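You operate a simulated robot arm through the tools that you are given. There is no shell and no other tool. Be economical: measure what you need, move in short steps, check, and stop when the job is done.

The job below is to be done with a simulated two-armed robot. You get a single attempt, and the scene is never put back.

Task
Fetch the chip pan and set it on the top of the long steel bench. Then open the bottom blue drawer, take the gauge block from the top of the short steel bench and put it in the bottom drawer of the grey chest, then shut the drawer. Then open the white cover, put the blue cloth on the dryer, then shut the cover. Then take the slot nut and put it on the blue cover. Then put the red tray on the plate on the top of the microscope bench. Then open the top blue drawer, take the orange cap and leave it in the top drawer of the grey chest and shut the drawer again. Then turn the off-time knob to 50. Then close the grey cabinet drawer. Then take the grey bin and leave it on the top of the desk. Then count the clamps on the left end of the white-legged bench, then put as many of the parallel bars from the left end of the white-legged bench on the shelf of the side table. Then lift the purple box lid open. Do these in the order given.
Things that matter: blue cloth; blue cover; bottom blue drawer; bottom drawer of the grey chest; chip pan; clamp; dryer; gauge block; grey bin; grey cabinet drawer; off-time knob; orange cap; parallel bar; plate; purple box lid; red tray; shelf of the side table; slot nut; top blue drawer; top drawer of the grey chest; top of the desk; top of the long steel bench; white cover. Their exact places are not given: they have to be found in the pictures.

Only the result counts: the job must be done as asked and must still hold three seconds after the hand-in. Knocking over, shifting, dropping, spilling or breaking anything else fails it. A push-on lid holds only when it is set on centred and level and pressed home; a screw cap is set on level and turned clockwise until tight. Flat cloth is picked up by pressing the open fingertips on it (5 to 10 N) and closing them slowly along it; thin cloth reads only 2 to 8 mm in the jaws.

Robot
Two 7-joint arms with fingered hands on one trunk, on a base that drives. Base frame: it is fixed to the floor where the robot stands at the start and does not move with it; the origin is under the middle of the robot, x ahead of it, y to its left, z up; the surface under the hand at the start is at about z = 78. Readings come in cm, rad, newtons and seconds.
The left shoulder is at the start at [2, 12.3, 118.7], the right one opposite. With the tool pointing down near the work surface each hand reaches from about 10 to 46 cm from the robot's upright axis, wherever it stands, measured 20 degrees to its own side. Places, roughly: blue cloth (9x6x3 cm) [40, 50, 80]; blue cover [75, 0, 75]; bottom blue drawer [370, 390, 80]; bottom drawer of the grey chest [370, 400, 80]; chip pan (39x20x13 cm) [50, 0, 80]; clamp (10x4x2 cm) [170, 410, 80]; dryer (17x14 cm) [328, -64, 80]; gauge block [50, 50, 75]; grey bin (34x17x10 cm) [70, -440, 80]; grey cabinet drawer [-80, -220, 80]; off-time knob [-100, 40, 110]; orange cap (5x5x4 cm) [280, -40, 80]; parallel bar [200, 400, 75]; plate [325, 50, 75]; purple box lid [350, -60, 80]; red tray [125, 50, 75]; shelf of the side table [-70, 400, 30]; slot nut (3x3x3 cm) [110, 40, 80]; top blue drawer [370, 390, 90]; top drawer of the grey chest [370, 400, 90]; top of the desk [-230, -730, 70]; top of the long steel bench [90, -370, 80]; white cover [330, -60, 90]. Payload 2.4 kg a hand.
The TCP of each hand is the grasp point between the finger pads, 1.7 cm short of the fingertips. In the tool frame z runs along the fingers and y along their closing line. The gripper opens to 8.8 cm. The gripper's body begins 4.7 cm behind the TCP. The gripper is a hand of 3 fingers: y runs from the thumb to the fingers, the wrist lies at [0, 0, -16.5] in the tool frame, and closing takes about 1.5 s.
Orientation is told as [roll, pitch, yaw] about the base's x, y, z axes, in that order, counted from this pose: with the fingers straight down and closing along the base's y, the tool's x points along the base's -x, its y along +y and its z along -z.

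Tools
- The arms move only by the tool jog_arm. It takes "left_increments", "right_increments" or both (then of equal length, played together; a hand with none holds still); each is a list of rows, each a list of 6 numbers: the turn, a rotation vector about the base's x, y, z in units of 4 degrees (1.0 is 4 degrees), then the shift along the base's x, y, z in units of 30 mm (1.0 is 30 mm). In form: [[rx, ry, rz, tx, ty, tz], ...]. A call has 1 to 12 rows; each row shifts and turns the commanded pose from where the row before left it. "left_grip" and "right_grip" are, for a hand that has rows, the finger opening in cm, from 0 to 8.8, set as the call begins (left out, the last holds). A call with a number of a shift or a turn outside -1 to 1 is refused whole. Each row takes 0.2 s and may step no farther than 5 cm and 0.15 rad from the row before; otherwise, or with a gripper value out of range, the whole call is refused. Where a pose cannot be reached the arm comes as near as it can. A force on the tool above 40 N (or 10 N above the force at the start of the call, whichever is more), or a blocked arm, ends the call early, and 0.2 s more pass. The fingers move at their own pace (about 4.5 cm/s each) and stop on an object; they squeeze with about 26 N. The grip force told is the motor's: it shows also when the fingers shut on nothing. Time passes only in rows, and 0.2 s behind the last, so rows that do not move let the fingers close. The reply holds the time, the measured pose of the TCP, the force on the tool along the base axes, the opening and the grip force, in the units named above and with some noise, with the torque about the TCP (base axes, N m) and any sound that the robot's microphone picked up.
- Cameras (640 x 400 px; columns grow to the right, rows downward): "scene" is now at [5.22, -0.03, 163.3]; the picture's right is [-0.01, -1.00, 0.00], its down [-0.82, 0.01, -0.57] and it looks along [0.57, -0.00, -0.82] (base axes); focal length 278 px, centre (320, 200). "left" rides on the left gripper at [-5.2, 0.4, -6.6] in its tool frame; the picture's right is [-0.08, -1.00, 0.00], its down [0.78, -0.07, -0.62] and it looks along [0.62, -0.05, 0.78] (tool axes); focal length 243 px, centre (320, 200). "right" rides on the right gripper at [5.2, 0.4, -6.6] in its tool frame; the picture's right is [-0.09, 1.00, 0.00], its down [-0.78, -0.07, -0.62] and it looks along [-0.62, -0.05, 0.78] (tool axes); focal length 243 px, centre (320, 200).
- capture(camera): a new picture of that camera. It takes no simulated time.
- move_column(by): slides the trunk up (or, below 0, down) by that many cm; the arms and the scene camera ride with it, the base frame stays. It gives what a move gives, with no picture.
- base_move(legs): drives the robot by 1 to 6 legs, each [ahead, left, turn to the left] in cm, cm and rad, along the robot's own axes; the way and the turn of a leg run together, so that a leg with both is an arc; at most 150 cm and 3.142 rad a leg. The arms and the cameras ride along, it lands a little off, and it stops where it bumps. It gives what a move gives.
- finger_targets(finger1, finger2, thumb_bend, hand): sets how far each is bent, from 0 (flat) to 1 (curled in); at 0.3 the hand is open as for a grip, at 0.7 the pads meet at the TCP. One left out holds its place. A second passes; each finger stops where it meets its share of the squeeze, and holds until it gets a number again. A gripper value or a shape takes the hand back. It gives what a move gives, with no picture; readings hold the bend of each and the force on the fingers (four entries, about 0 where the hand has none), thumb and palm.
- hand_shape(shape, hand): the hand has 3 fingers and takes this shape, open, in about a second: jaw (thumb against the fingers, like two jaws); tri (thumb and two fingers); tip (a fingertip pinch); poke (one finger out to press); point (the index stretched); flat (the hand flat); cup (the hand cupped); fist (a fist). The gripper value then closes the fingers along that shape, each until it touches; the sizes above hold for jaw. It gives what a move gives, with no picture.
- aim_head(pan, tilt): turns the head with the scene camera to pan (to the left, within 2.094 rad either way) and tilt (down, from -0.506 to 1.204), counted from straight ahead of the robot. It gives what a move gives.
- locate(camera, pixels): for up to 12 pixels [column, row] of the newest picture of that camera ("zoom" is the newest enlarged one), the place [x, y, z] in the base frame of the surface seen there, good to about 0.3 cm. It takes no simulated time.
- inspect(camera, box): a new picture of the part [left, top, right, bottom] of that camera's present view, enlarged. It takes no simulated time.
- close_job(): hands the job in; it is judged then, once.

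Keep the steps short. Do not move on a guess: measure, check each grasp and each placing, and mend mistakes. In all there are 399 turns and 370 pictures (those below and enlarged ones count). Leave the grippers open and the arms clear of the work at the hand-in unless told otherwise, and finish with a single line.

The tools are called after "Emit:" as name(argument=value, ...) on one line, values as JSON. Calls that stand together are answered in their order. jog_arm: Moves the arms, as the interface text tells. Its arguments: {"type":"object","properties":{"left_increments":{"type":"array","items":{"type":"array","items":{"type":"number"}}},"left_grip":{"type":"number"},"right_increments":{"type":"array","items":{"type":"array","items":{"type":"number"}}},"right_grip":{"type":"number"}},"required":[]} The other tools are called the same way: move_column (by) slides the trunk up or down; hand_shape (shape, hand) gives the hand a shape; finger_targets (finger1, finger2, thumb_bend, hand) moves the fingers one by one; base_move (legs) drives the base; aim_head (pan, tilt) turns the head that bears the scene camera; capture (camera) takes a picture; locate (camera, pixels) gives the place of the surface under pixels of a picture; inspect (camera, box) takes an enlarged picture of a part of a camera's view; close_job () hands the job in.

At the start:

```text
clock: 0.0
left_position: [31.4, 27.54, 104.1]
left_orientation: [0.001, -0.001, 0.0]
left_force: [-0.3, -0.1, -1.0]
left_torque: [0.0, -0.01, 0.01]
left_finger_gap: 8.77
left_finger_force: 0.1
left_shape: jaw
left_bend: [0.3, 0.3, 0.3]
left_finger forces: [0.1, 0.0, 0.0, 0.0, 0.0, 0.0]
right_position: [32.27, -4.3, 110.63]
right_orientation: [0.0, 0.0, 0.001]
right_force: [0.7, 0.9, 0.6]
right_torque: [-0.03, 0.04, 0.03]
right_finger_gap: 8.8
right_finger_force: 0.0
right_shape: jaw
right_bend: [0.3, 0.3, 0.3]
right_finger forces: [0.0, 0.0, 0.1, 0.1, 0.1, 0.1]
trunk travel left (down, up): [-40.0, 43.0]
robot x, y, heading: [0.12, -0.15, 0.003]
head pan, tilt: [-0.009, 0.965]
```

scene: 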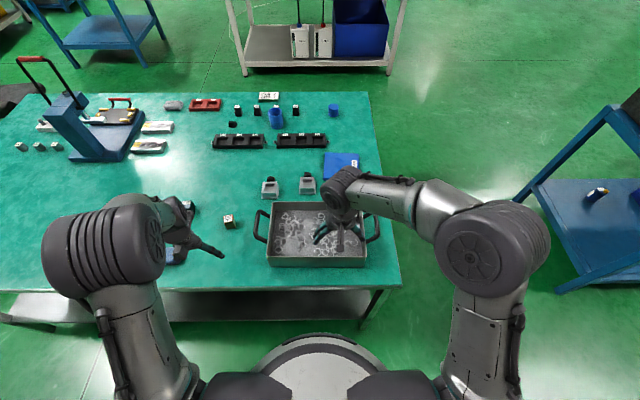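
right: 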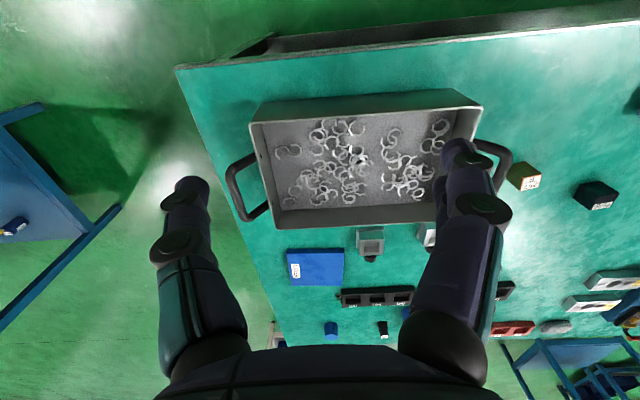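
left: 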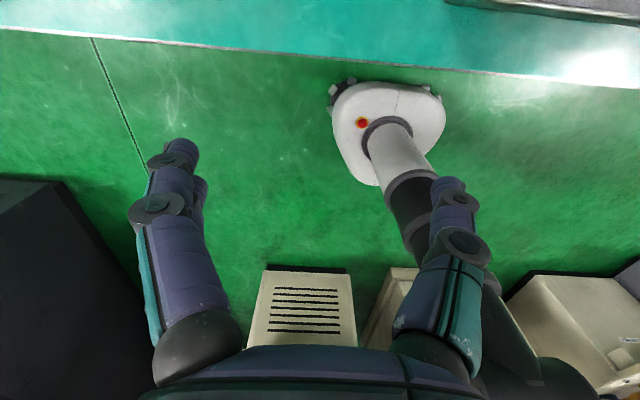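

The scene picture shows the chip pan at around (318,235) with handles at (262,227) and (373,228). First I measure them.

Emit:
inspect(camera="scene", box=[160, 80, 420, 300])

Emit:
locate(camera="scene", pixels=[[257, 226], [263, 212], [263, 240], [378, 228], [372, 215], [372, 241], [268, 255], [366, 257], [272, 203], [230, 222], [390, 280], [300, 225]])

Emit:
aim_head(pan=0, tilt=0.3)

Emit:
capture(camera="scene")

```text
1.82 times, centred on (290, 190) of scene
```

zoom: 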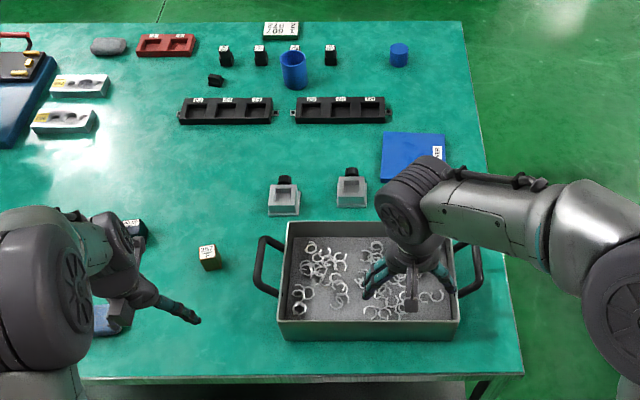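

```text
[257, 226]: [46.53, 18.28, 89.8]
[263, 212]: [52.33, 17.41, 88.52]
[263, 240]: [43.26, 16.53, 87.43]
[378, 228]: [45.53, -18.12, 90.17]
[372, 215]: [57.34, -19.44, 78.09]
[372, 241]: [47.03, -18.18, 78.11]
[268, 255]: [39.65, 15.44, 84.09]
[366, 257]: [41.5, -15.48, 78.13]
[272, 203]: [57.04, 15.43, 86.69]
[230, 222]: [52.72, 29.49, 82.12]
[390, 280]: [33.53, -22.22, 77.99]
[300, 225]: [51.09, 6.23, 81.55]
```

```text
clock: 1.0
left_position: [31.45, 27.69, 103.9]
left_orientation: [-0.001, -0.002, 0.0]
left_force: [0.4, -1.2, -0.2]
left_torque: [-0.03, -0.02, -0.03]
left_finger_gap: 8.79
left_finger_force: 0.0
left_shape: jaw
left_bend: [0.3, 0.3, 0.3]
left_finger forces: [0.1, 0.0, 0.0, 0.0, 0.1, 0.0]
right_position: [32.23, -4.24, 110.57]
right_orientation: [0.001, 0.001, 0.001]
right_force: [0.5, 0.2, -0.3]
right_torque: [-0.03, -0.02, 0.01]
right_finger_gap: 8.78
right_finger_force: 0.0
right_shape: jaw
right_bend: [0.3, 0.3, 0.3]
right_finger forces: [0.1, 0.1, 0.1, 0.0, 0.0, 0.0]
trunk travel left (down, up): [-40.0, 43.0]
robot x, y, heading: [0.05, -0.08, -0.003]
head pan, tilt: [0.0, 0.3]
```

```text
365 pictures are left
```

scene: 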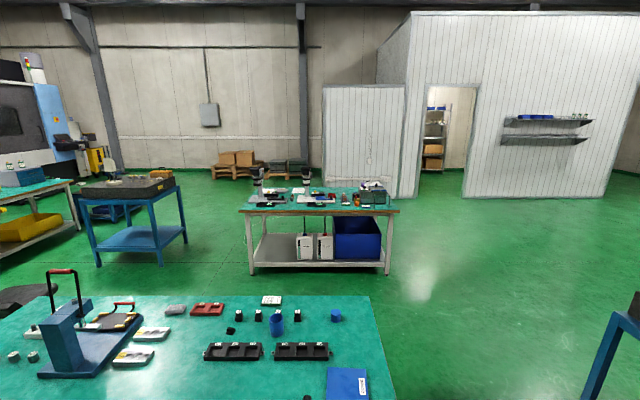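

Next I pan the head around to map the room.

Emit:
aim_head(pan=1.0, tilt=0.3)

Emit:
capture(camera="scene")

Emit:
aim_head(pan=2.09, tilt=0.3)

Emit:
capture(camera="scene")

Emit:
aim_head(pan=-1.0, tilt=0.3)

Emit:
capture(camera="scene")

Emit:
aim_head(pan=-2.09, tilt=0.3)

Emit:
capture(camera="scene")

```text
clock: 2.3
left_position: [31.43, 27.68, 104.0]
left_orientation: [0.001, 0.0, 0.0]
left_force: [-0.1, -0.2, 0.5]
left_torque: [0.03, -0.05, 0.01]
left_finger_gap: 8.81
left_finger_force: 0.0
left_shape: jaw
left_bend: [0.3, 0.3, 0.3]
left_finger forces: [0.0, 0.0, 0.0, 0.1, 0.0, 0.0]
right_position: [32.26, -4.27, 110.68]
right_orientation: [0.0, 0.0, 0.003]
right_force: [0.9, -0.1, -0.2]
right_torque: [0.03, -0.03, 0.02]
right_finger_gap: 8.78
right_finger_force: 0.0
right_shape: jaw
right_bend: [0.3, 0.3, 0.3]
right_finger forces: [0.0, 0.1, 0.1, 0.0, 0.0, 0.0]
trunk travel left (down, up): [-40.0, 43.0]
robot x, y, heading: [0.07, 0.23, -0.002]
head pan, tilt: [1.0, 0.3]
```

```text
364 pictures are left
```

scene: 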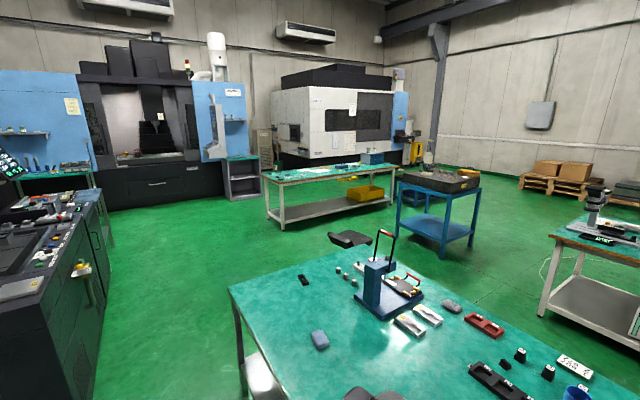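

```text
clock: 3.6
left_position: [31.52, 27.63, 104.05]
left_orientation: [0.001, 0.0, 0.001]
left_force: [-0.4, 0.0, -1.1]
left_torque: [0.01, 0.0, 0.01]
left_finger_gap: 8.77
left_finger_force: 0.1
left_shape: jaw
left_bend: [0.3, 0.3, 0.3]
left_finger forces: [0.0, 0.0, 0.0, 0.1, 0.1, 0.0]
right_position: [32.21, -4.26, 110.73]
right_orientation: [-0.001, -0.001, 0.001]
right_force: [1.0, 0.7, 0.6]
right_torque: [-0.01, -0.02, -0.02]
right_finger_gap: 8.8
right_finger_force: 0.1
right_shape: jaw
right_bend: [0.3, 0.3, 0.3]
right_finger forces: [0.1, 0.0, 0.0, 0.0, 0.0, 0.1]
trunk travel left (down, up): [-40.0, 43.0]
robot x, y, heading: [-0.09, -0.05, -0.0]
head pan, tilt: [2.089, 0.3]
```

```text
363 pictures are left
```

scene: 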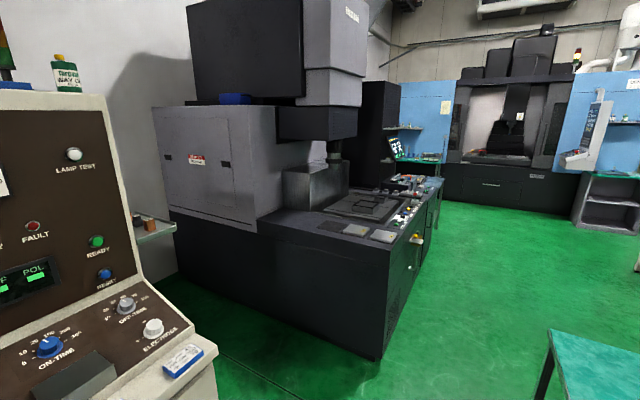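

```text
clock: 6.3
left_position: [31.53, 27.61, 103.95]
left_orientation: [0.0, 0.0, 0.0]
left_force: [0.0, -0.1, -0.4]
left_torque: [-0.04, 0.04, 0.0]
left_finger_gap: 8.8
left_finger_force: 0.0
left_shape: jaw
left_bend: [0.3, 0.3, 0.3]
left_finger forces: [0.1, 0.1, 0.1, 0.1, 0.0, 0.0]
right_position: [32.23, -4.31, 110.65]
right_orientation: [0.0, -0.002, 0.001]
right_force: [-0.1, -0.6, 0.0]
right_torque: [0.01, -0.02, 0.0]
right_finger_gap: 8.78
right_finger_force: 0.0
right_shape: jaw
right_bend: [0.3, 0.3, 0.3]
right_finger forces: [0.1, 0.0, 0.0, 0.0, 0.1, 0.0]
trunk travel left (down, up): [-40.0, 43.0]
robot x, y, heading: [-0.48, -0.0, 0.004]
head pan, tilt: [-1.0, 0.3]
```

```text
362 pictures are left
```

scene: 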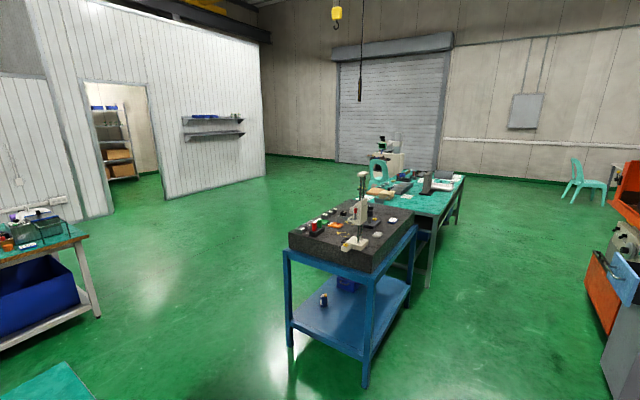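

```text
clock: 7.6
left_position: [31.47, 27.57, 103.97]
left_orientation: [0.001, 0.001, 0.0]
left_force: [0.3, -0.4, -0.2]
left_torque: [-0.03, 0.02, -0.01]
left_finger_gap: 8.77
left_finger_force: 0.0
left_shape: jaw
left_bend: [0.3, 0.3, 0.3]
left_finger forces: [0.1, 0.0, 0.1, 0.0, 0.0, 0.1]
right_position: [32.21, -4.29, 110.62]
right_orientation: [0.002, 0.001, 0.002]
right_force: [0.1, -0.1, -0.5]
right_torque: [-0.03, 0.01, -0.04]
right_finger_gap: 8.79
right_finger_force: 0.0
right_shape: jaw
right_bend: [0.3, 0.3, 0.3]
right_finger forces: [0.0, 0.0, 0.0, 0.1, 0.1, 0.0]
trunk travel left (down, up): [-40.0, 43.0]
robot x, y, heading: [0.08, -0.27, 0.004]
head pan, tilt: [-2.089, 0.3]
```

```text
361 pictures are left
```

scene: 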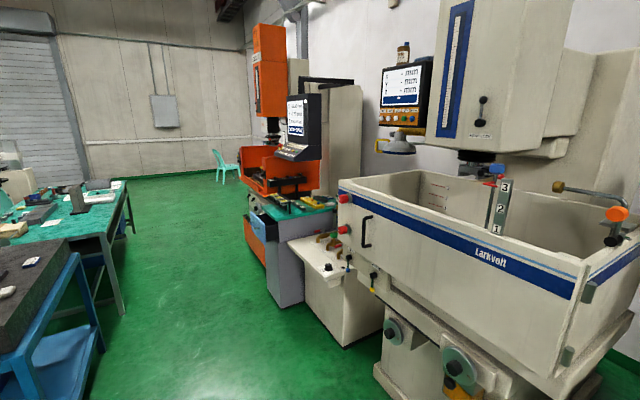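

I look closer to the right, at the long bench and granite stand, for a route and free space.

Emit:
aim_head(pan=-1.3, tilt=0.2)

Emit:
inspect(camera="scene", box=[80, 100, 400, 300])

Emit:
capture(camera="scene")

```text
clock: 8.8
left_position: [31.44, 27.58, 103.98]
left_orientation: [0.0, -0.001, -0.001]
left_force: [-0.1, 0.1, -0.5]
left_torque: [0.02, -0.02, -0.02]
left_finger_gap: 8.79
left_finger_force: 0.1
left_shape: jaw
left_bend: [0.3, 0.3, 0.3]
left_finger forces: [0.0, 0.0, 0.1, 0.0, 0.0, 0.0]
right_position: [32.29, -4.23, 110.5]
right_orientation: [0.001, 0.0, 0.001]
right_force: [-0.3, -0.2, 0.7]
right_torque: [-0.01, 0.0, 0.0]
right_finger_gap: 8.77
right_finger_force: 0.0
right_shape: jaw
right_bend: [0.3, 0.3, 0.3]
right_finger forces: [0.0, 0.1, 0.0, 0.0, 0.0, 0.1]
trunk travel left (down, up): [-40.0, 43.0]
robot x, y, heading: [-0.25, -0.24, 0.0]
head pan, tilt: [-1.3, 0.201]
```

```text
2.00 times, centred on (240, 200) of scene
```

zoom: 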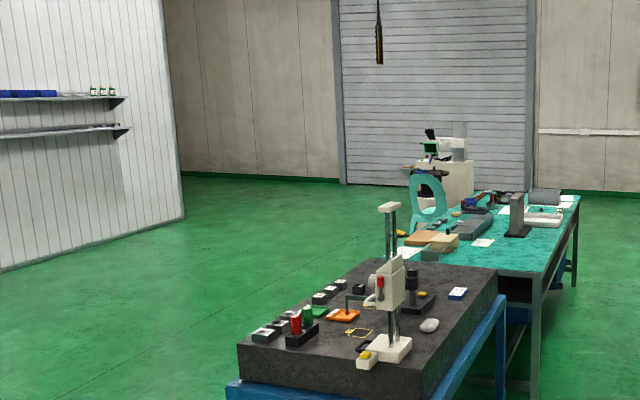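

```text
359 pictures are left
```

scene: 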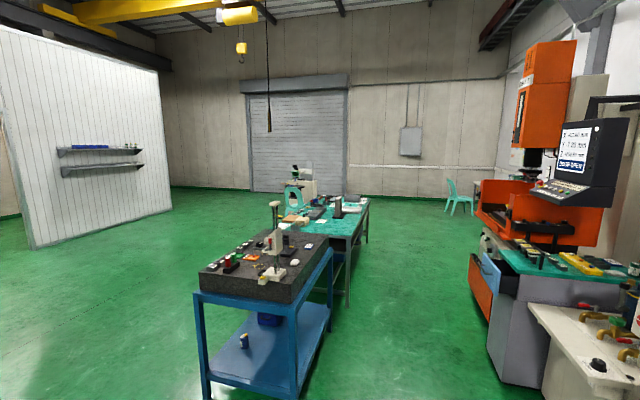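

Emit:
locate(camera="scene", pixels=[[349, 234], [369, 199], [325, 248], [300, 225], [348, 306], [205, 280], [292, 300], [332, 248], [498, 276], [487, 250], [366, 238], [340, 220]])

Emit:
locate(camera="zoom", pixels=[[480, 243], [500, 262], [550, 235], [440, 260], [545, 205], [570, 215], [410, 212], [535, 255], [500, 215]])

```text
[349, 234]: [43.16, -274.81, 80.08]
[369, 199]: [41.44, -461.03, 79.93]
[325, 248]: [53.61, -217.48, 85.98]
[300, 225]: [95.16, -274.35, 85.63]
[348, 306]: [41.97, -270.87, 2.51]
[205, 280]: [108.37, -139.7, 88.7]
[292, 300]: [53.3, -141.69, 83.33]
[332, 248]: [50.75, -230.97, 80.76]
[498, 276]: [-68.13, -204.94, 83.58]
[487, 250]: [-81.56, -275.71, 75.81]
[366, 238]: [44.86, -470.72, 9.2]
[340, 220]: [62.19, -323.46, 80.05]
```

```text
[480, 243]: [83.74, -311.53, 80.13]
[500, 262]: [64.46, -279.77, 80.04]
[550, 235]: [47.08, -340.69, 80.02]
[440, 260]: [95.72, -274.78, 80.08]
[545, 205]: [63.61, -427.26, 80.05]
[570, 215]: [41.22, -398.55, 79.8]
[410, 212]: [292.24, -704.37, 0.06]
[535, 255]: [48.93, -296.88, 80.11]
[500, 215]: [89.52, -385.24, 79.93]
```

Emit:
aim_head(pan=-1.9, tilt=0.6)

Emit:
capture(camera="scene")

```text
clock: 9.8
left_position: [31.43, 27.65, 103.95]
left_orientation: [0.0, -0.002, 0.0]
left_force: [-1.4, 0.5, 0.5]
left_torque: [-0.01, 0.0, 0.02]
left_finger_gap: 8.77
left_finger_force: 0.0
left_shape: jaw
left_bend: [0.3, 0.3, 0.3]
left_finger forces: [0.1, 0.1, 0.1, 0.2, 0.1, 0.0]
right_position: [32.23, -4.26, 110.61]
right_orientation: [-0.001, 0.001, 0.002]
right_force: [-1.1, 0.6, -1.1]
right_torque: [0.01, -0.01, 0.04]
right_finger_gap: 8.79
right_finger_force: 0.1
right_shape: jaw
right_bend: [0.3, 0.3, 0.3]
right_finger forces: [0.1, 0.0, 0.0, 0.1, 0.1, 0.0]
trunk travel left (down, up): [-40.0, 43.0]
robot x, y, heading: [0.37, 0.32, 0.0]
head pan, tilt: [-1.901, 0.6]
```

```text
358 pictures are left
```

scene: 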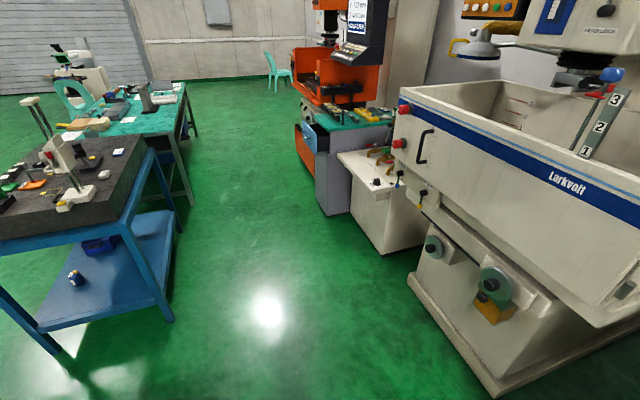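

Emit:
locate(camera="scene", pixels=[[496, 390], [405, 145], [422, 133], [587, 285], [381, 250], [340, 160], [327, 212], [309, 140], [297, 150], [315, 160], [170, 318], [193, 200]])

Emit:
inspect(camera="scene", box=[260, 80, 440, 230])

```text
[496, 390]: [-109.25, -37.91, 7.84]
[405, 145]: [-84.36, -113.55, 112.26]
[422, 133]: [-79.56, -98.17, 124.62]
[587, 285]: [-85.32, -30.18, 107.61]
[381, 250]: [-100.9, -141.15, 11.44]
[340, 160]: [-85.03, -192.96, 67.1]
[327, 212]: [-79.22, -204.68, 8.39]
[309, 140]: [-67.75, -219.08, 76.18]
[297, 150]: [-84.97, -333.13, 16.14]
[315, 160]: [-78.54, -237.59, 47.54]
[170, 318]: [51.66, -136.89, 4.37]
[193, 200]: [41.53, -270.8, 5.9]
```

```text
2.67 times, centred on (350, 155) of scene
```

zoom: 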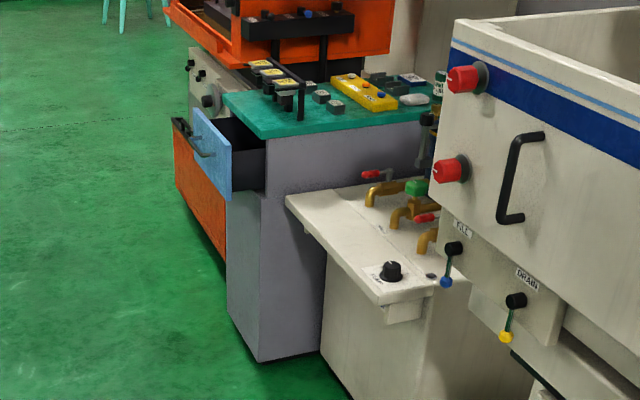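

Emit:
aim_head(pan=0, tilt=1.1)

Emit:
jog_arm(left_increments=[[0, 0, 0, 0, 0.3, 0]], right_increments=[[0, 0, 0, 0, -1, 0], [0, 0, 0, 0, -1, 0], [0, 0, 0, 0, -1, 0], [0, 0, 0, 0, -1, 0], [0, 0, 0, 0, -1, 0]])

```text
clock: 11.6
left_position: [31.39, 27.66, 103.96]
left_orientation: [-0.002, 0.0, 0.0]
left_force: [0.2, 0.0, -0.5]
left_torque: [-0.02, 0.01, -0.02]
left_finger_gap: 8.78
left_finger_force: 0.1
left_shape: jaw
left_bend: [0.3, 0.3, 0.3]
left_finger forces: [0.0, 0.0, 0.1, 0.0, 0.1, 0.0]
right_position: [32.3, -4.39, 110.54]
right_orientation: [0.0, -0.001, 0.001]
right_force: [-0.3, 0.5, -0.1]
right_torque: [-0.01, 0.02, 0.0]
right_finger_gap: 8.78
right_finger_force: 0.1
right_shape: jaw
right_bend: [0.3, 0.3, 0.3]
right_finger forces: [0.1, 0.1, 0.0, 0.0, 0.1, 0.0]
trunk travel left (down, up): [-40.0, 43.0]
robot x, y, heading: [0.11, 0.41, 0.002]
head pan, tilt: [0.0, 1.1]
```

```text
refused: give rows for one hand, or as many for the one as for the other
```

Rows must match; move the right hand out from over the pan to its side.

Emit:
jog_arm(right_increments=[[0, 0, 0, 0, -1, 0], [0, 0, 0, 0, -1, 0], [0, 0, 0, 0, -1, 0], [0, 0, 0, 0, -1, 0], [0, 0, 0, 0, -1, 0], [0, 0, 0, 0, -1, 0]])

Emit:
capture(camera="scene")

Emit:
inspect(camera="scene", box=[220, 80, 420, 220])

```text
clock: 13.0
left_position: [31.46, 27.5, 103.85]
left_orientation: [-0.001, -0.001, -0.002]
left_force: [-0.3, 1.1, -0.1]
left_torque: [0.0, 0.02, 0.0]
left_finger_gap: 8.78
left_finger_force: 0.1
left_shape: jaw
left_bend: [0.3, 0.3, 0.3]
left_finger forces: [0.0, 0.0, 0.0, 0.0, 0.1, 0.1]
right_position: [32.37, -22.34, 110.68]
right_orientation: [0.0, 0.001, 0.001]
right_force: [0.3, -0.5, 0.3]
right_torque: [0.0, 0.01, -0.04]
right_finger_gap: 8.8
right_finger_force: 0.1
right_shape: jaw
right_bend: [0.3, 0.3, 0.3]
right_finger forces: [0.1, 0.0, 0.1, 0.0, 0.1, 0.0]
trunk travel left (down, up): [-40.0, 43.0]
robot x, y, heading: [-0.08, 0.06, 0.004]
head pan, tilt: [0.0, 1.1]
```

```text
356 pictures are left
```

scene: 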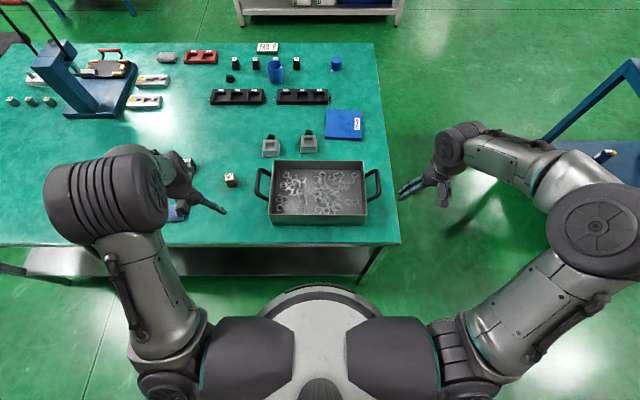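

```text
2.86 times, centred on (320, 150) of scene
```

zoom: 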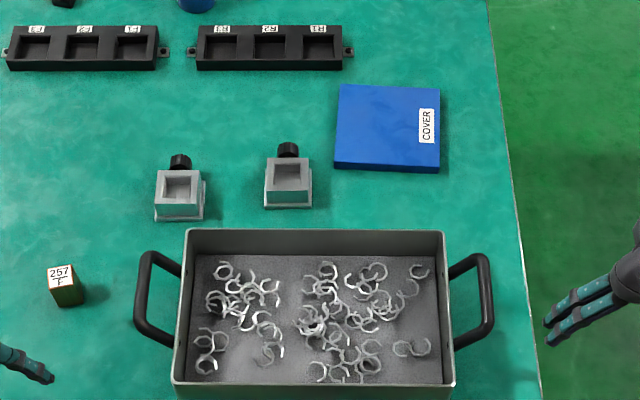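

Emit:
locate(camera="zoom", pixels=[[140, 295], [148, 260], [165, 340], [488, 295], [482, 262], [465, 338], [190, 234], [440, 234], [176, 382], [454, 386], [176, 300], [448, 300]])

Emit:
locate(camera="scene", pixels=[[330, 246], [330, 275], [320, 292]])

```text
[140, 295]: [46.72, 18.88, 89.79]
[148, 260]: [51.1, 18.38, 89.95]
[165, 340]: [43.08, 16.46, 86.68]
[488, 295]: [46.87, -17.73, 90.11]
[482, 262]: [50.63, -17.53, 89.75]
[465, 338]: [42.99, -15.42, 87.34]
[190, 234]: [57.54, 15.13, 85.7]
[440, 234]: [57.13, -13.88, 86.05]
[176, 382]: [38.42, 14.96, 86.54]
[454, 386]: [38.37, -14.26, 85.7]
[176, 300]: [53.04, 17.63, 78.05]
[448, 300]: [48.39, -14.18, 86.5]
```

```text
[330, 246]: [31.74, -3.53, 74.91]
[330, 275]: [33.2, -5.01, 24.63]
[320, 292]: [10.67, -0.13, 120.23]
```

Pan rim z≈86, handle bars at y≈18.3 and −17.5, z≈89.5, x≈44–51. I bring both hands above the bars with a narrowed opening.

Emit:
jog_arm(left_increments=[[0, 0, 0, 1, -0.5, -0.5], [0, 0, 0, 1, -0.5, -0.5], [0, 0, 0, 1, -0.5, -0.5], [0, 0, 0, 1, -0.5, -0.3], [0, 0, 0, 0.7, -0.5, 0], [0, 0, 0, 0.7, -0.57, 0]], right_increments=[[0, 0, 0, 1, 0.2, -0.6], [0, 0, 0, 1, 0.2, -0.6], [0, 0, 0, 1, 0.3, -0.6], [0, 0, 0, 1, 0.3, -0.6], [0, 0, 0, 0.6, 0.3, -0.6], [0, 0, 0, 0.5, 0.3, -0.6]], left_grip=4, right_grip=4)

Emit:
inspect(camera="scene", box=[220, 80, 420, 220])

Emit:
capture(camera="left")

Emit:
capture(camera="right")

```text
clock: 14.4
left_position: [47.84, 18.45, 98.35]
left_orientation: [0.001, 0.004, 0.0]
left_force: [0.4, -0.6, 0.8]
left_torque: [0.02, -0.01, 0.03]
left_finger_gap: 4.05
left_finger_force: 0.0
left_shape: jaw
left_bend: [0.73, 0.73, 0.7]
left_finger forces: [0.1, 0.0, 0.0, 0.0, 0.1, 0.1]
right_position: [47.67, -17.23, 99.62]
right_orientation: [0.003, 0.003, 0.002]
right_force: [-0.2, 0.4, 0.6]
right_torque: [-0.04, 0.0, 0.0]
right_finger_gap: 4.05
right_finger_force: 0.2
right_shape: jaw
right_bend: [0.73, 0.73, 0.7]
right_finger forces: [0.1, 0.0, 0.0, 0.0, 0.0, 0.0]
trunk travel left (down, up): [-40.0, 43.0]
robot x, y, heading: [0.18, -0.09, 0.001]
head pan, tilt: [0.0, 1.1]
```

```text
2.86 times, centred on (320, 150) of scene
```

zoom: 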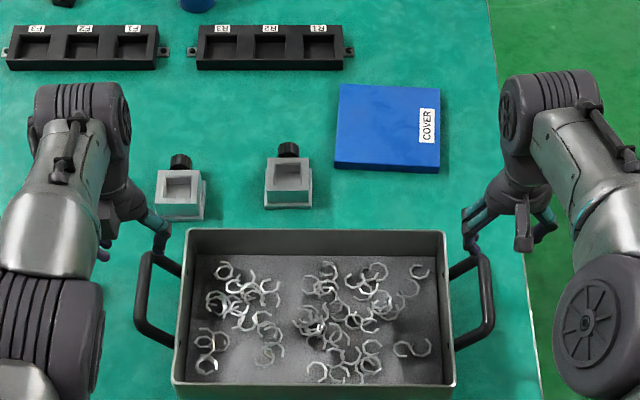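

```text
353 pictures are left
```

left: 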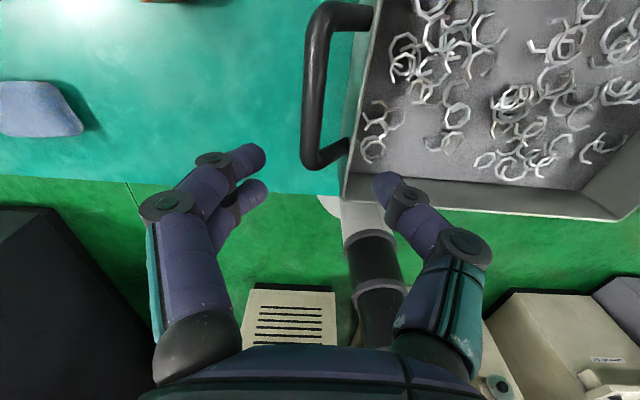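

```text
352 pictures are left
```

right: 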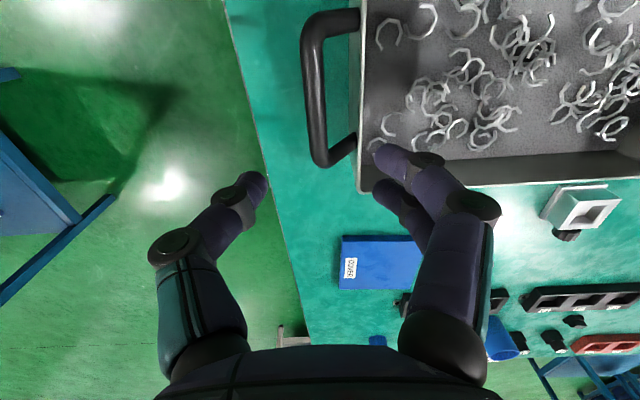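

Aligned well. Lowering both to about z 92 and looking.

Emit:
jog_arm(left_increments=[[0, 0, 0, 0, 0, -0.7], [0, 0, 0, 0, 0, -0.7], [0, 0, 0, 0, 0, -0.6]], right_increments=[[0, 0, 0, 0, -0.05, -0.8], [0, 0, 0, 0, -0.05, -0.8], [0, 0, 0, 0, 0, -0.8]])

Emit:
capture(camera="left")

Emit:
capture(camera="right")

Emit:
inspect(camera="scene", box=[220, 80, 420, 220])

```text
clock: 15.2
left_position: [47.28, 18.44, 92.53]
left_orientation: [0.0, 0.002, 0.001]
left_force: [-0.5, -0.1, 0.2]
left_torque: [0.01, -0.01, -0.03]
left_finger_gap: 4.06
left_finger_force: 0.1
left_shape: jaw
left_bend: [0.73, 0.73, 0.7]
left_finger forces: [0.1, 0.0, 0.1, 0.1, 0.0, 0.0]
left hand out of reach, approached as far as the arm can: row 3
right_position: [47.31, -17.87, 92.76]
right_orientation: [-0.001, 0.0, 0.002]
right_force: [-0.3, -0.5, -0.7]
right_torque: [0.04, -0.03, 0.02]
right_finger_gap: 4.08
right_finger_force: 0.1
right_shape: jaw
right_bend: [0.73, 0.73, 0.7]
right_finger forces: [0.1, 0.0, 0.0, 0.0, 0.1, 0.1]
trunk travel left (down, up): [-40.0, 43.0]
robot x, y, heading: [0.19, -0.09, -0.0]
head pan, tilt: [0.0, 1.1]
```

```text
351 pictures are left
```

left: 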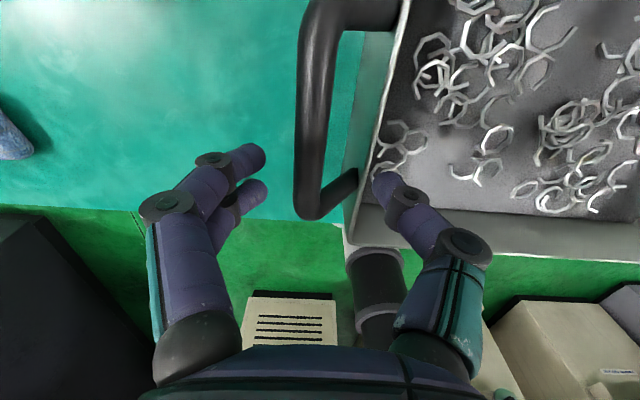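

```text
350 pictures are left
```

right: 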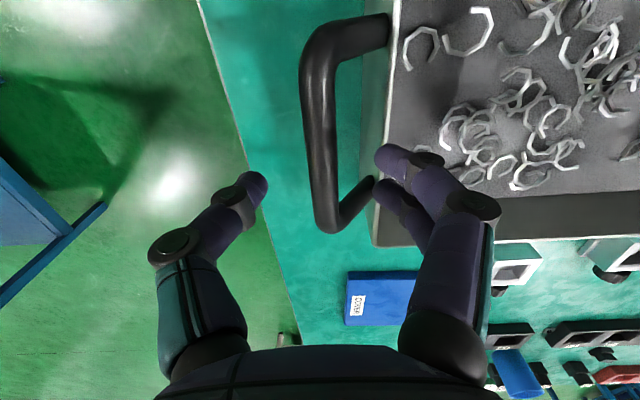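

```text
2.86 times, centred on (320, 150) of scene
```

zoom: 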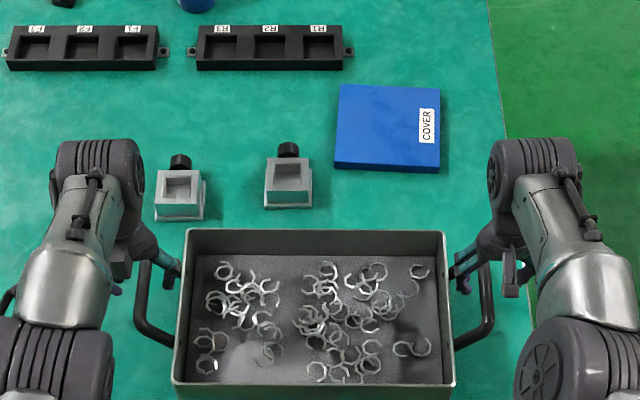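

The left arm is at its reach limit, so I lower the trunk itself by 3.5 cm to bring both hands onto the bars.

Emit:
move_column(by=-3.6)

Emit:
capture(camera="left")

Emit:
capture(camera="right")

```text
clock: 16.0
left_position: [47.37, 18.4, 88.93]
left_orientation: [0.001, -0.001, 0.0]
left_force: [-0.1, -0.2, -0.2]
left_torque: [-0.02, -0.02, 0.03]
left_finger_gap: 4.05
left_finger_force: 0.0
left_shape: jaw
left_bend: [0.73, 0.73, 0.7]
left_finger forces: [0.0, 0.1, 0.1, 0.0, 0.1, 0.0]
right_position: [47.22, -17.7, 89.11]
right_orientation: [0.001, -0.001, 0.003]
right_force: [-1.4, -0.2, -0.1]
right_torque: [0.03, 0.03, -0.02]
right_finger_gap: 4.07
right_finger_force: 0.1
right_shape: jaw
right_bend: [0.73, 0.73, 0.7]
right_finger forces: [0.0, 0.0, 0.1, 0.0, 0.0, 0.1]
trunk travel left (down, up): [-36.4, 46.6]
robot x, y, heading: [-0.56, -0.33, -0.002]
head pan, tilt: [0.0, 1.1]
```

```text
348 pictures are left
```

left: 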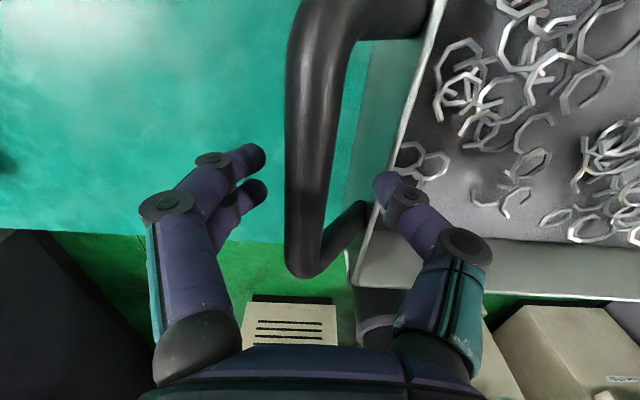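

```text
347 pictures are left
```

right: 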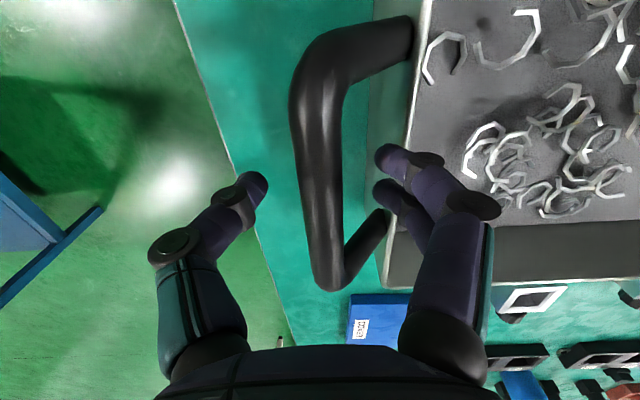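

Both bars pass through the TCP pixel (320,200). Close both hands.

Emit:
jog_arm(left_increments=[[0, 0, 0, 0, 0, 0], [0, 0, 0, 0, 0, 0], [0, 0, 0, 0, 0, 0], [0, 0, 0, 0, 0, 0], [0, 0, 0, 0, 0, 0], [0, 0, 0, 0, 0, 0], [0, 0, 0, 0, 0, 0]], right_increments=[[0, 0, 0, 0, 0, 0], [0, 0, 0, 0, 0, 0], [0, 0, 0, 0, 0, 0], [0, 0, 0, 0, 0, 0], [0, 0, 0, 0, 0, 0], [0, 0, 0, 0, 0, 0], [0, 0, 0, 0, 0, 0]], left_grip=0, right_grip=0)

Emit:
capture(camera="left")

```text
clock: 17.6
left_position: [47.45, 18.37, 88.87]
left_orientation: [0.001, 0.003, 0.0]
left_force: [0.1, 1.4, -0.5]
left_torque: [-0.02, 0.01, 0.0]
left_finger_gap: 0.01
left_finger_force: 26.3
left_shape: jaw
left_bend: [0.72, 0.72, 0.79]
left_finger forces: [7.2, 6.8, 0.0, 0.0, 26.1, 0.0]
right_position: [47.43, -17.75, 89.0]
right_orientation: [0.0, 0.002, 0.001]
right_force: [-0.1, -1.1, -0.1]
right_torque: [0.03, 0.04, 0.02]
right_finger_gap: 0.0
right_finger_force: 26.1
right_shape: jaw
right_bend: [0.66, 0.66, 0.77]
right_finger forces: [11.3, 11.4, 0.0, 0.1, 25.4, 0.0]
trunk travel left (down, up): [-36.4, 46.6]
robot x, y, heading: [0.04, -0.01, -0.003]
head pan, tilt: [0.0, 1.1]
```

```text
346 pictures are left
```

left: 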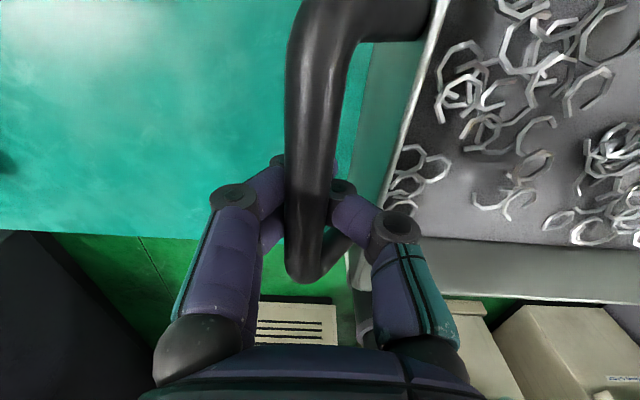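

Both grips hold the bars (26 N). I lift 3 cm with the trunk.

Emit:
move_column(by=3)

Emit:
capture(camera="scene")

```text
clock: 18.4
left_position: [47.47, 18.3, 91.9]
left_orientation: [0.001, 0.002, -0.002]
left_force: [0.1, 1.0, -11.0]
left_torque: [-0.06, 0.05, -0.02]
left_finger_gap: 0.01
left_finger_force: 26.1
left_shape: jaw
left_bend: [0.72, 0.72, 0.79]
left_finger forces: [7.5, 7.1, 0.0, 0.0, 26.0, 0.0]
right_position: [47.47, -17.87, 91.95]
right_orientation: [0.0, 0.003, 0.002]
right_force: [0.2, -0.9, -10.9]
right_torque: [-0.01, 0.02, -0.02]
right_finger_gap: 0.01
right_finger_force: 26.3
right_shape: jaw
right_bend: [0.67, 0.66, 0.78]
right_finger forces: [4.7, 12.7, 0.0, 0.1, 25.2, 0.0]
trunk travel left (down, up): [-39.4, 43.6]
robot x, y, heading: [0.07, -0.29, 0.001]
head pan, tilt: [0.0, 1.1]
```

```text
345 pictures are left
```

scene: 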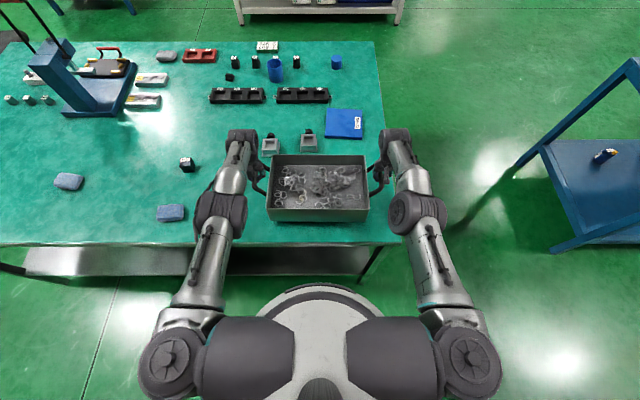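

Weight 11 N per hand, level. Lift 7 cm more, then back off.

Emit:
move_column(by=7)

Emit:
base_move(legs=[[-20, 0, 0]])

Emit:
capture(camera="scene")

```text
clock: 19.5
left_position: [47.45, 18.37, 98.81]
left_orientation: [0.0, 0.0, -0.001]
left_force: [0.4, 0.4, -10.0]
left_torque: [0.02, 0.04, -0.01]
left_finger_gap: 0.04
left_finger_force: 25.6
left_shape: jaw
left_bend: [0.72, 0.72, 0.79]
left_finger forces: [7.4, 7.2, 0.0, 0.1, 25.7, 0.0]
right_position: [47.49, -17.74, 98.96]
right_orientation: [0.0, 0.002, 0.003]
right_force: [0.2, -0.8, -10.4]
right_torque: [0.0, 0.02, 0.0]
right_finger_gap: 0.01
right_finger_force: 25.9
right_shape: jaw
right_bend: [0.67, 0.66, 0.78]
right_finger forces: [5.0, 12.6, 0.0, 0.0, 25.2, 0.0]
trunk travel left (down, up): [-46.4, 36.6]
robot x, y, heading: [0.15, 0.15, -0.006]
head pan, tilt: [0.0, 1.1]
```

```text
clock: 21.1
left_position: [27.41, 18.32, 98.9]
left_orientation: [-0.001, 0.003, -0.001]
left_force: [0.4, 0.8, -11.5]
left_torque: [-0.08, 0.02, 0.0]
left_finger_gap: 0.0
left_finger_force: 26.2
left_shape: jaw
left_bend: [0.72, 0.72, 0.79]
left_finger forces: [8.4, 8.2, 0.0, 0.0, 24.5, 0.0]
right_position: [27.4, -17.87, 99.09]
right_orientation: [-0.001, 0.0, -0.002]
right_force: [-0.1, -0.1, -10.0]
right_torque: [-0.01, -0.01, -0.02]
right_finger_gap: 0.0
right_finger_force: 26.2
right_shape: jaw
right_bend: [0.68, 0.67, 0.78]
right_finger forces: [6.8, 13.6, 0.0, 0.0, 25.5, 0.0]
trunk travel left (down, up): [-46.4, 36.6]
robot x, y, heading: [-20.03, 0.19, -0.002]
head pan, tilt: [0.0, 1.1]
```

```text
344 pictures are left
```

scene: 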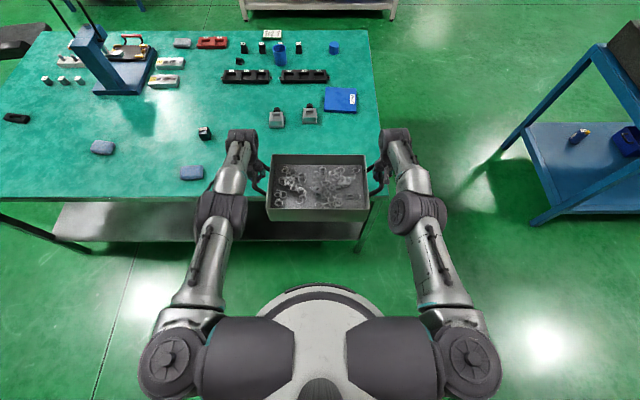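

Pan held well. Drive sideways to the right in two legs.

Emit:
base_move(legs=[[-2, -150, 0], [0, -140, 0]])

Emit:
aim_head(pan=0, tilt=0.8)

Emit:
capture(camera="scene")

```text
refused: leg 1 is longer than a leg can be; nothing moved
```

```text
clock: 21.9
left_position: [27.38, 18.31, 98.95]
left_orientation: [0.0, 0.002, -0.003]
left_force: [0.4, 0.8, -10.5]
left_torque: [-0.04, 0.02, 0.02]
left_finger_gap: 0.02
left_finger_force: 25.8
left_shape: jaw
left_bend: [0.72, 0.72, 0.79]
left_finger forces: [8.5, 8.5, 0.1, 0.1, 24.2, 0.1]
right_position: [27.39, -17.81, 99.05]
right_orientation: [0.001, 0.001, -0.001]
right_force: [0.0, -0.9, -10.8]
right_torque: [-0.01, -0.03, -0.03]
right_finger_gap: 0.0
right_finger_force: 25.9
right_shape: jaw
right_bend: [0.68, 0.67, 0.78]
right_finger forces: [7.8, 13.9, 0.1, 0.1, 25.7, 0.0]
trunk travel left (down, up): [-46.4, 36.6]
robot x, y, heading: [-19.95, -0.06, -0.005]
head pan, tilt: [0.0, 0.799]
```

```text
343 pictures are left
```

scene: 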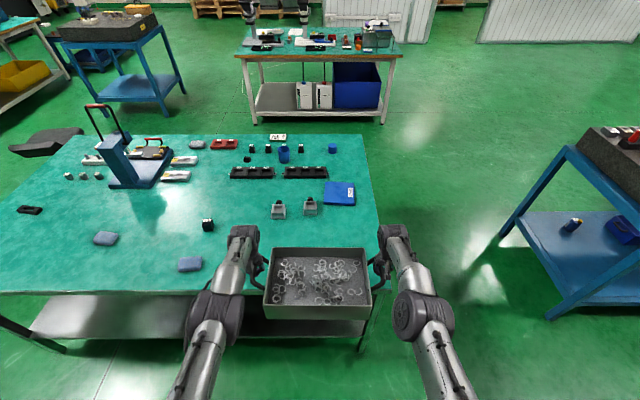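

Emit:
base_move(legs=[[-2, -145, 0.004], [0, -148, 0]])

Emit:
capture(camera="scene")

```text
clock: 36.0
left_position: [25.78, -274.03, 98.91]
left_orientation: [0.0, 0.002, -0.003]
left_force: [-0.1, 0.5, -10.1]
left_torque: [-0.03, 0.01, -0.01]
left_finger_gap: 0.02
left_finger_force: 25.9
left_shape: jaw
left_bend: [0.72, 0.72, 0.79]
left_finger forces: [8.6, 8.2, 0.0, 0.1, 23.5, 0.0]
right_position: [25.64, -310.21, 98.98]
right_orientation: [0.0, 0.0, -0.001]
right_force: [-0.2, -0.5, -10.8]
right_torque: [-0.03, 0.03, 0.0]
right_finger_gap: 0.0
right_finger_force: 26.0
right_shape: jaw
right_bend: [0.68, 0.67, 0.78]
right_finger forces: [7.9, 7.1, 0.0, 0.0, 25.0, 0.0]
trunk travel left (down, up): [-46.4, 36.6]
robot x, y, heading: [-21.6, -292.2, -0.005]
head pan, tilt: [0.0, 0.799]
```

```text
342 pictures are left
```

scene: 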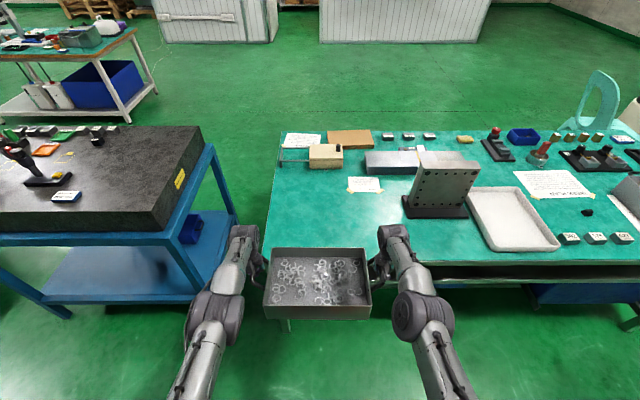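

Emit:
locate(camera="scene", pixels=[[268, 235], [273, 190], [405, 212], [403, 195], [347, 190], [380, 192], [375, 240], [385, 178], [310, 168], [320, 235]])

```text
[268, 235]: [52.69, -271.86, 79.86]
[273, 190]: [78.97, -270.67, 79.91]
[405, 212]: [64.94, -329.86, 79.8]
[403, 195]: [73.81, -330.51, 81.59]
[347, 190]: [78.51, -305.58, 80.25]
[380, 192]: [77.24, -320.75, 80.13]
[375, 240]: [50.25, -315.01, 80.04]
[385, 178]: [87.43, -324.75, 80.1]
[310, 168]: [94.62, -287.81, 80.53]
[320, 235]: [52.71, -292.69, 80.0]
```

Free area x 43–77, y −272…−328. Drive right 6 and ahead 29 so the pan lands centred at about (55,−298).

Emit:
base_move(legs=[[0, -6, 0.005], [29, 0, 0]])

Emit:
capture(camera="scene")

Emit:
capture(camera="right")

```text
clock: 38.5
left_position: [54.45, -279.83, 98.74]
left_orientation: [0.003, 0.003, 0.0]
left_force: [-0.6, 0.8, -10.2]
left_torque: [-0.08, 0.03, 0.02]
left_finger_gap: 0.0
left_finger_force: 25.6
left_shape: jaw
left_bend: [0.72, 0.72, 0.8]
left_finger forces: [9.3, 8.2, 0.0, 0.0, 23.2, 0.0]
right_position: [54.44, -316.05, 99.0]
right_orientation: [0.0, 0.003, 0.002]
right_force: [0.1, -1.5, -11.1]
right_torque: [-0.06, 0.06, 0.0]
right_finger_gap: 0.01
right_finger_force: 25.8
right_shape: jaw
right_bend: [0.69, 0.68, 0.79]
right_finger forces: [8.8, 8.1, 0.0, 0.1, 25.8, 0.0]
trunk travel left (down, up): [-46.4, 36.6]
robot x, y, heading: [6.93, -298.38, 0.001]
head pan, tilt: [0.0, 0.799]
```

```text
341 pictures are left
```

scene: 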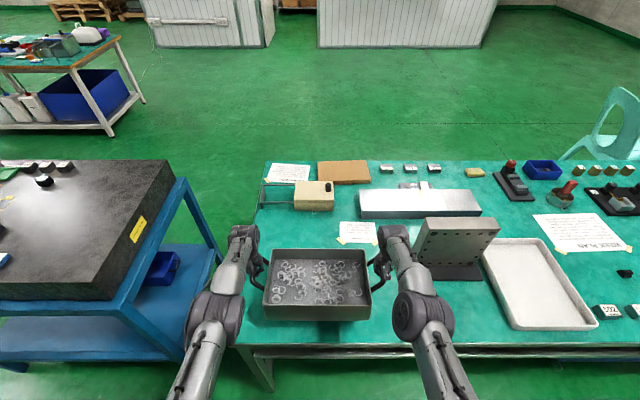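

```text
340 pictures are left
```

right: 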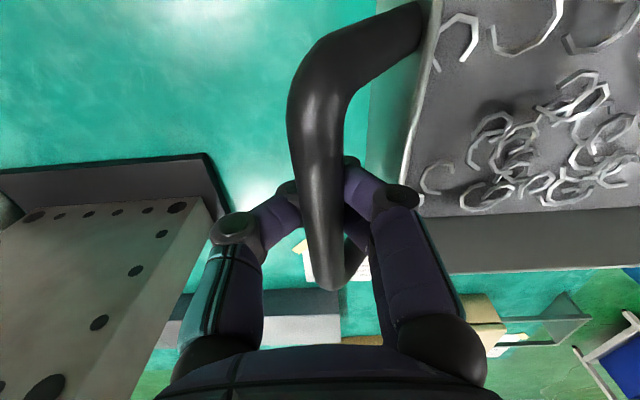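

Clear on both sides. Lower 7 cm, then creep.

Emit:
move_column(by=-7)

Emit:
move_column(by=-0.6)

Emit:
move_column(by=-0.5)

```text
clock: 39.6
left_position: [54.19, -279.78, 91.84]
left_orientation: [0.0, 0.004, -0.001]
left_force: [0.1, 0.3, -10.4]
left_torque: [-0.04, 0.01, 0.02]
left_finger_gap: 0.0
left_finger_force: 25.9
left_shape: jaw
left_bend: [0.72, 0.72, 0.8]
left_finger forces: [9.1, 8.4, 0.1, 0.0, 22.9, 0.1]
right_position: [54.37, -315.99, 92.07]
right_orientation: [-0.001, 0.003, 0.003]
right_force: [-0.3, -1.0, -12.2]
right_torque: [-0.07, 0.04, 0.0]
right_finger_gap: 0.0
right_finger_force: 26.3
right_shape: jaw
right_bend: [0.69, 0.68, 0.79]
right_finger forces: [9.1, 8.7, 0.0, 0.0, 25.7, 0.0]
trunk travel left (down, up): [-39.4, 43.6]
robot x, y, heading: [7.15, -298.31, -0.002]
head pan, tilt: [0.0, 0.799]
```

```text
clock: 40.2
left_position: [54.26, -279.89, 91.37]
left_orientation: [-0.001, 0.004, 0.001]
left_force: [0.0, 0.6, -11.0]
left_torque: [-0.09, 0.02, 0.0]
left_finger_gap: 0.0
left_finger_force: 25.8
left_shape: jaw
left_bend: [0.72, 0.72, 0.8]
left_finger forces: [9.1, 8.7, 0.1, 0.0, 23.2, 0.0]
right_position: [54.39, -316.08, 91.42]
right_orientation: [0.0, 0.002, 0.003]
right_force: [0.9, -1.0, -10.5]
right_torque: [-0.04, -0.04, 0.01]
right_finger_gap: 0.01
right_finger_force: 25.8
right_shape: jaw
right_bend: [0.69, 0.68, 0.79]
right_finger forces: [9.2, 8.6, 0.0, 0.0, 25.5, 0.0]
trunk travel left (down, up): [-38.8, 44.2]
robot x, y, heading: [6.86, -298.26, -0.003]
head pan, tilt: [0.0, 0.799]
```

```text
clock: 40.7
left_position: [54.28, -279.79, 90.75]
left_orientation: [0.0, 0.002, 0.0]
left_force: [-0.6, -0.2, -10.4]
left_torque: [-0.09, 0.0, -0.02]
left_finger_gap: 0.0
left_finger_force: 25.4
left_shape: jaw
left_bend: [0.72, 0.72, 0.8]
left_finger forces: [8.2, 9.3, 0.0, 0.0, 22.9, 0.1]
right_position: [54.35, -316.08, 90.95]
right_orientation: [0.0, 0.002, 0.003]
right_force: [0.8, -0.2, -10.7]
right_torque: [-0.05, -0.04, -0.01]
right_finger_gap: 0.0
right_finger_force: 25.7
right_shape: jaw
right_bend: [0.69, 0.68, 0.79]
right_finger forces: [9.6, 8.4, 0.0, 0.0, 25.4, 0.1]
trunk travel left (down, up): [-38.3, 44.7]
robot x, y, heading: [6.86, -298.33, -0.005]
head pan, tilt: [0.0, 0.799]
```

Emit:
move_column(by=-0.3)

Emit:
move_column(by=-0.3)

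```text
clock: 41.2
left_position: [54.22, -279.9, 90.33]
left_orientation: [0.0, 0.002, -0.001]
left_force: [-1.2, 0.5, -6.1]
left_torque: [-0.04, -0.05, -0.01]
left_finger_gap: 0.01
left_finger_force: 25.9
left_shape: jaw
left_bend: [0.72, 0.72, 0.8]
left_finger forces: [7.7, 8.5, 0.0, 0.0, 12.8, 0.0]
right_position: [54.27, -316.05, 90.71]
right_orientation: [-0.001, 0.003, 0.002]
right_force: [-0.7, -0.8, -6.7]
right_torque: [-0.02, -0.04, -0.04]
right_finger_gap: 0.01
right_finger_force: 25.7
right_shape: jaw
right_bend: [0.69, 0.69, 0.79]
right_finger forces: [8.8, 8.2, 0.0, 0.1, 23.9, 0.1]
trunk travel left (down, up): [-38.0, 45.0]
robot x, y, heading: [6.78, -298.33, 0.004]
head pan, tilt: [0.0, 0.799]
```

```text
clock: 41.7
left_position: [54.15, -279.95, 90.28]
left_orientation: [0.0, 0.001, 0.0]
left_force: [1.2, 0.8, -2.5]
left_torque: [-0.03, 0.02, -0.03]
left_finger_gap: 0.0
left_finger_force: 25.4
left_shape: jaw
left_bend: [0.73, 0.73, 0.8]
left_finger forces: [6.6, 6.6, 0.1, 0.1, 10.8, 0.1]
right_position: [54.28, -316.09, 90.48]
right_orientation: [0.001, 0.001, 0.001]
right_force: [1.1, 0.5, 0.2]
right_torque: [-0.02, 0.0, 0.0]
right_finger_gap: 0.0
right_finger_force: 25.5
right_shape: jaw
right_bend: [0.7, 0.7, 0.8]
right_finger forces: [7.1, 6.9, 0.1, 0.0, 13.0, 0.0]
trunk travel left (down, up): [-37.7, 45.3]
robot x, y, heading: [6.82, -298.61, 0.002]
head pan, tilt: [0.0, 0.799]
```

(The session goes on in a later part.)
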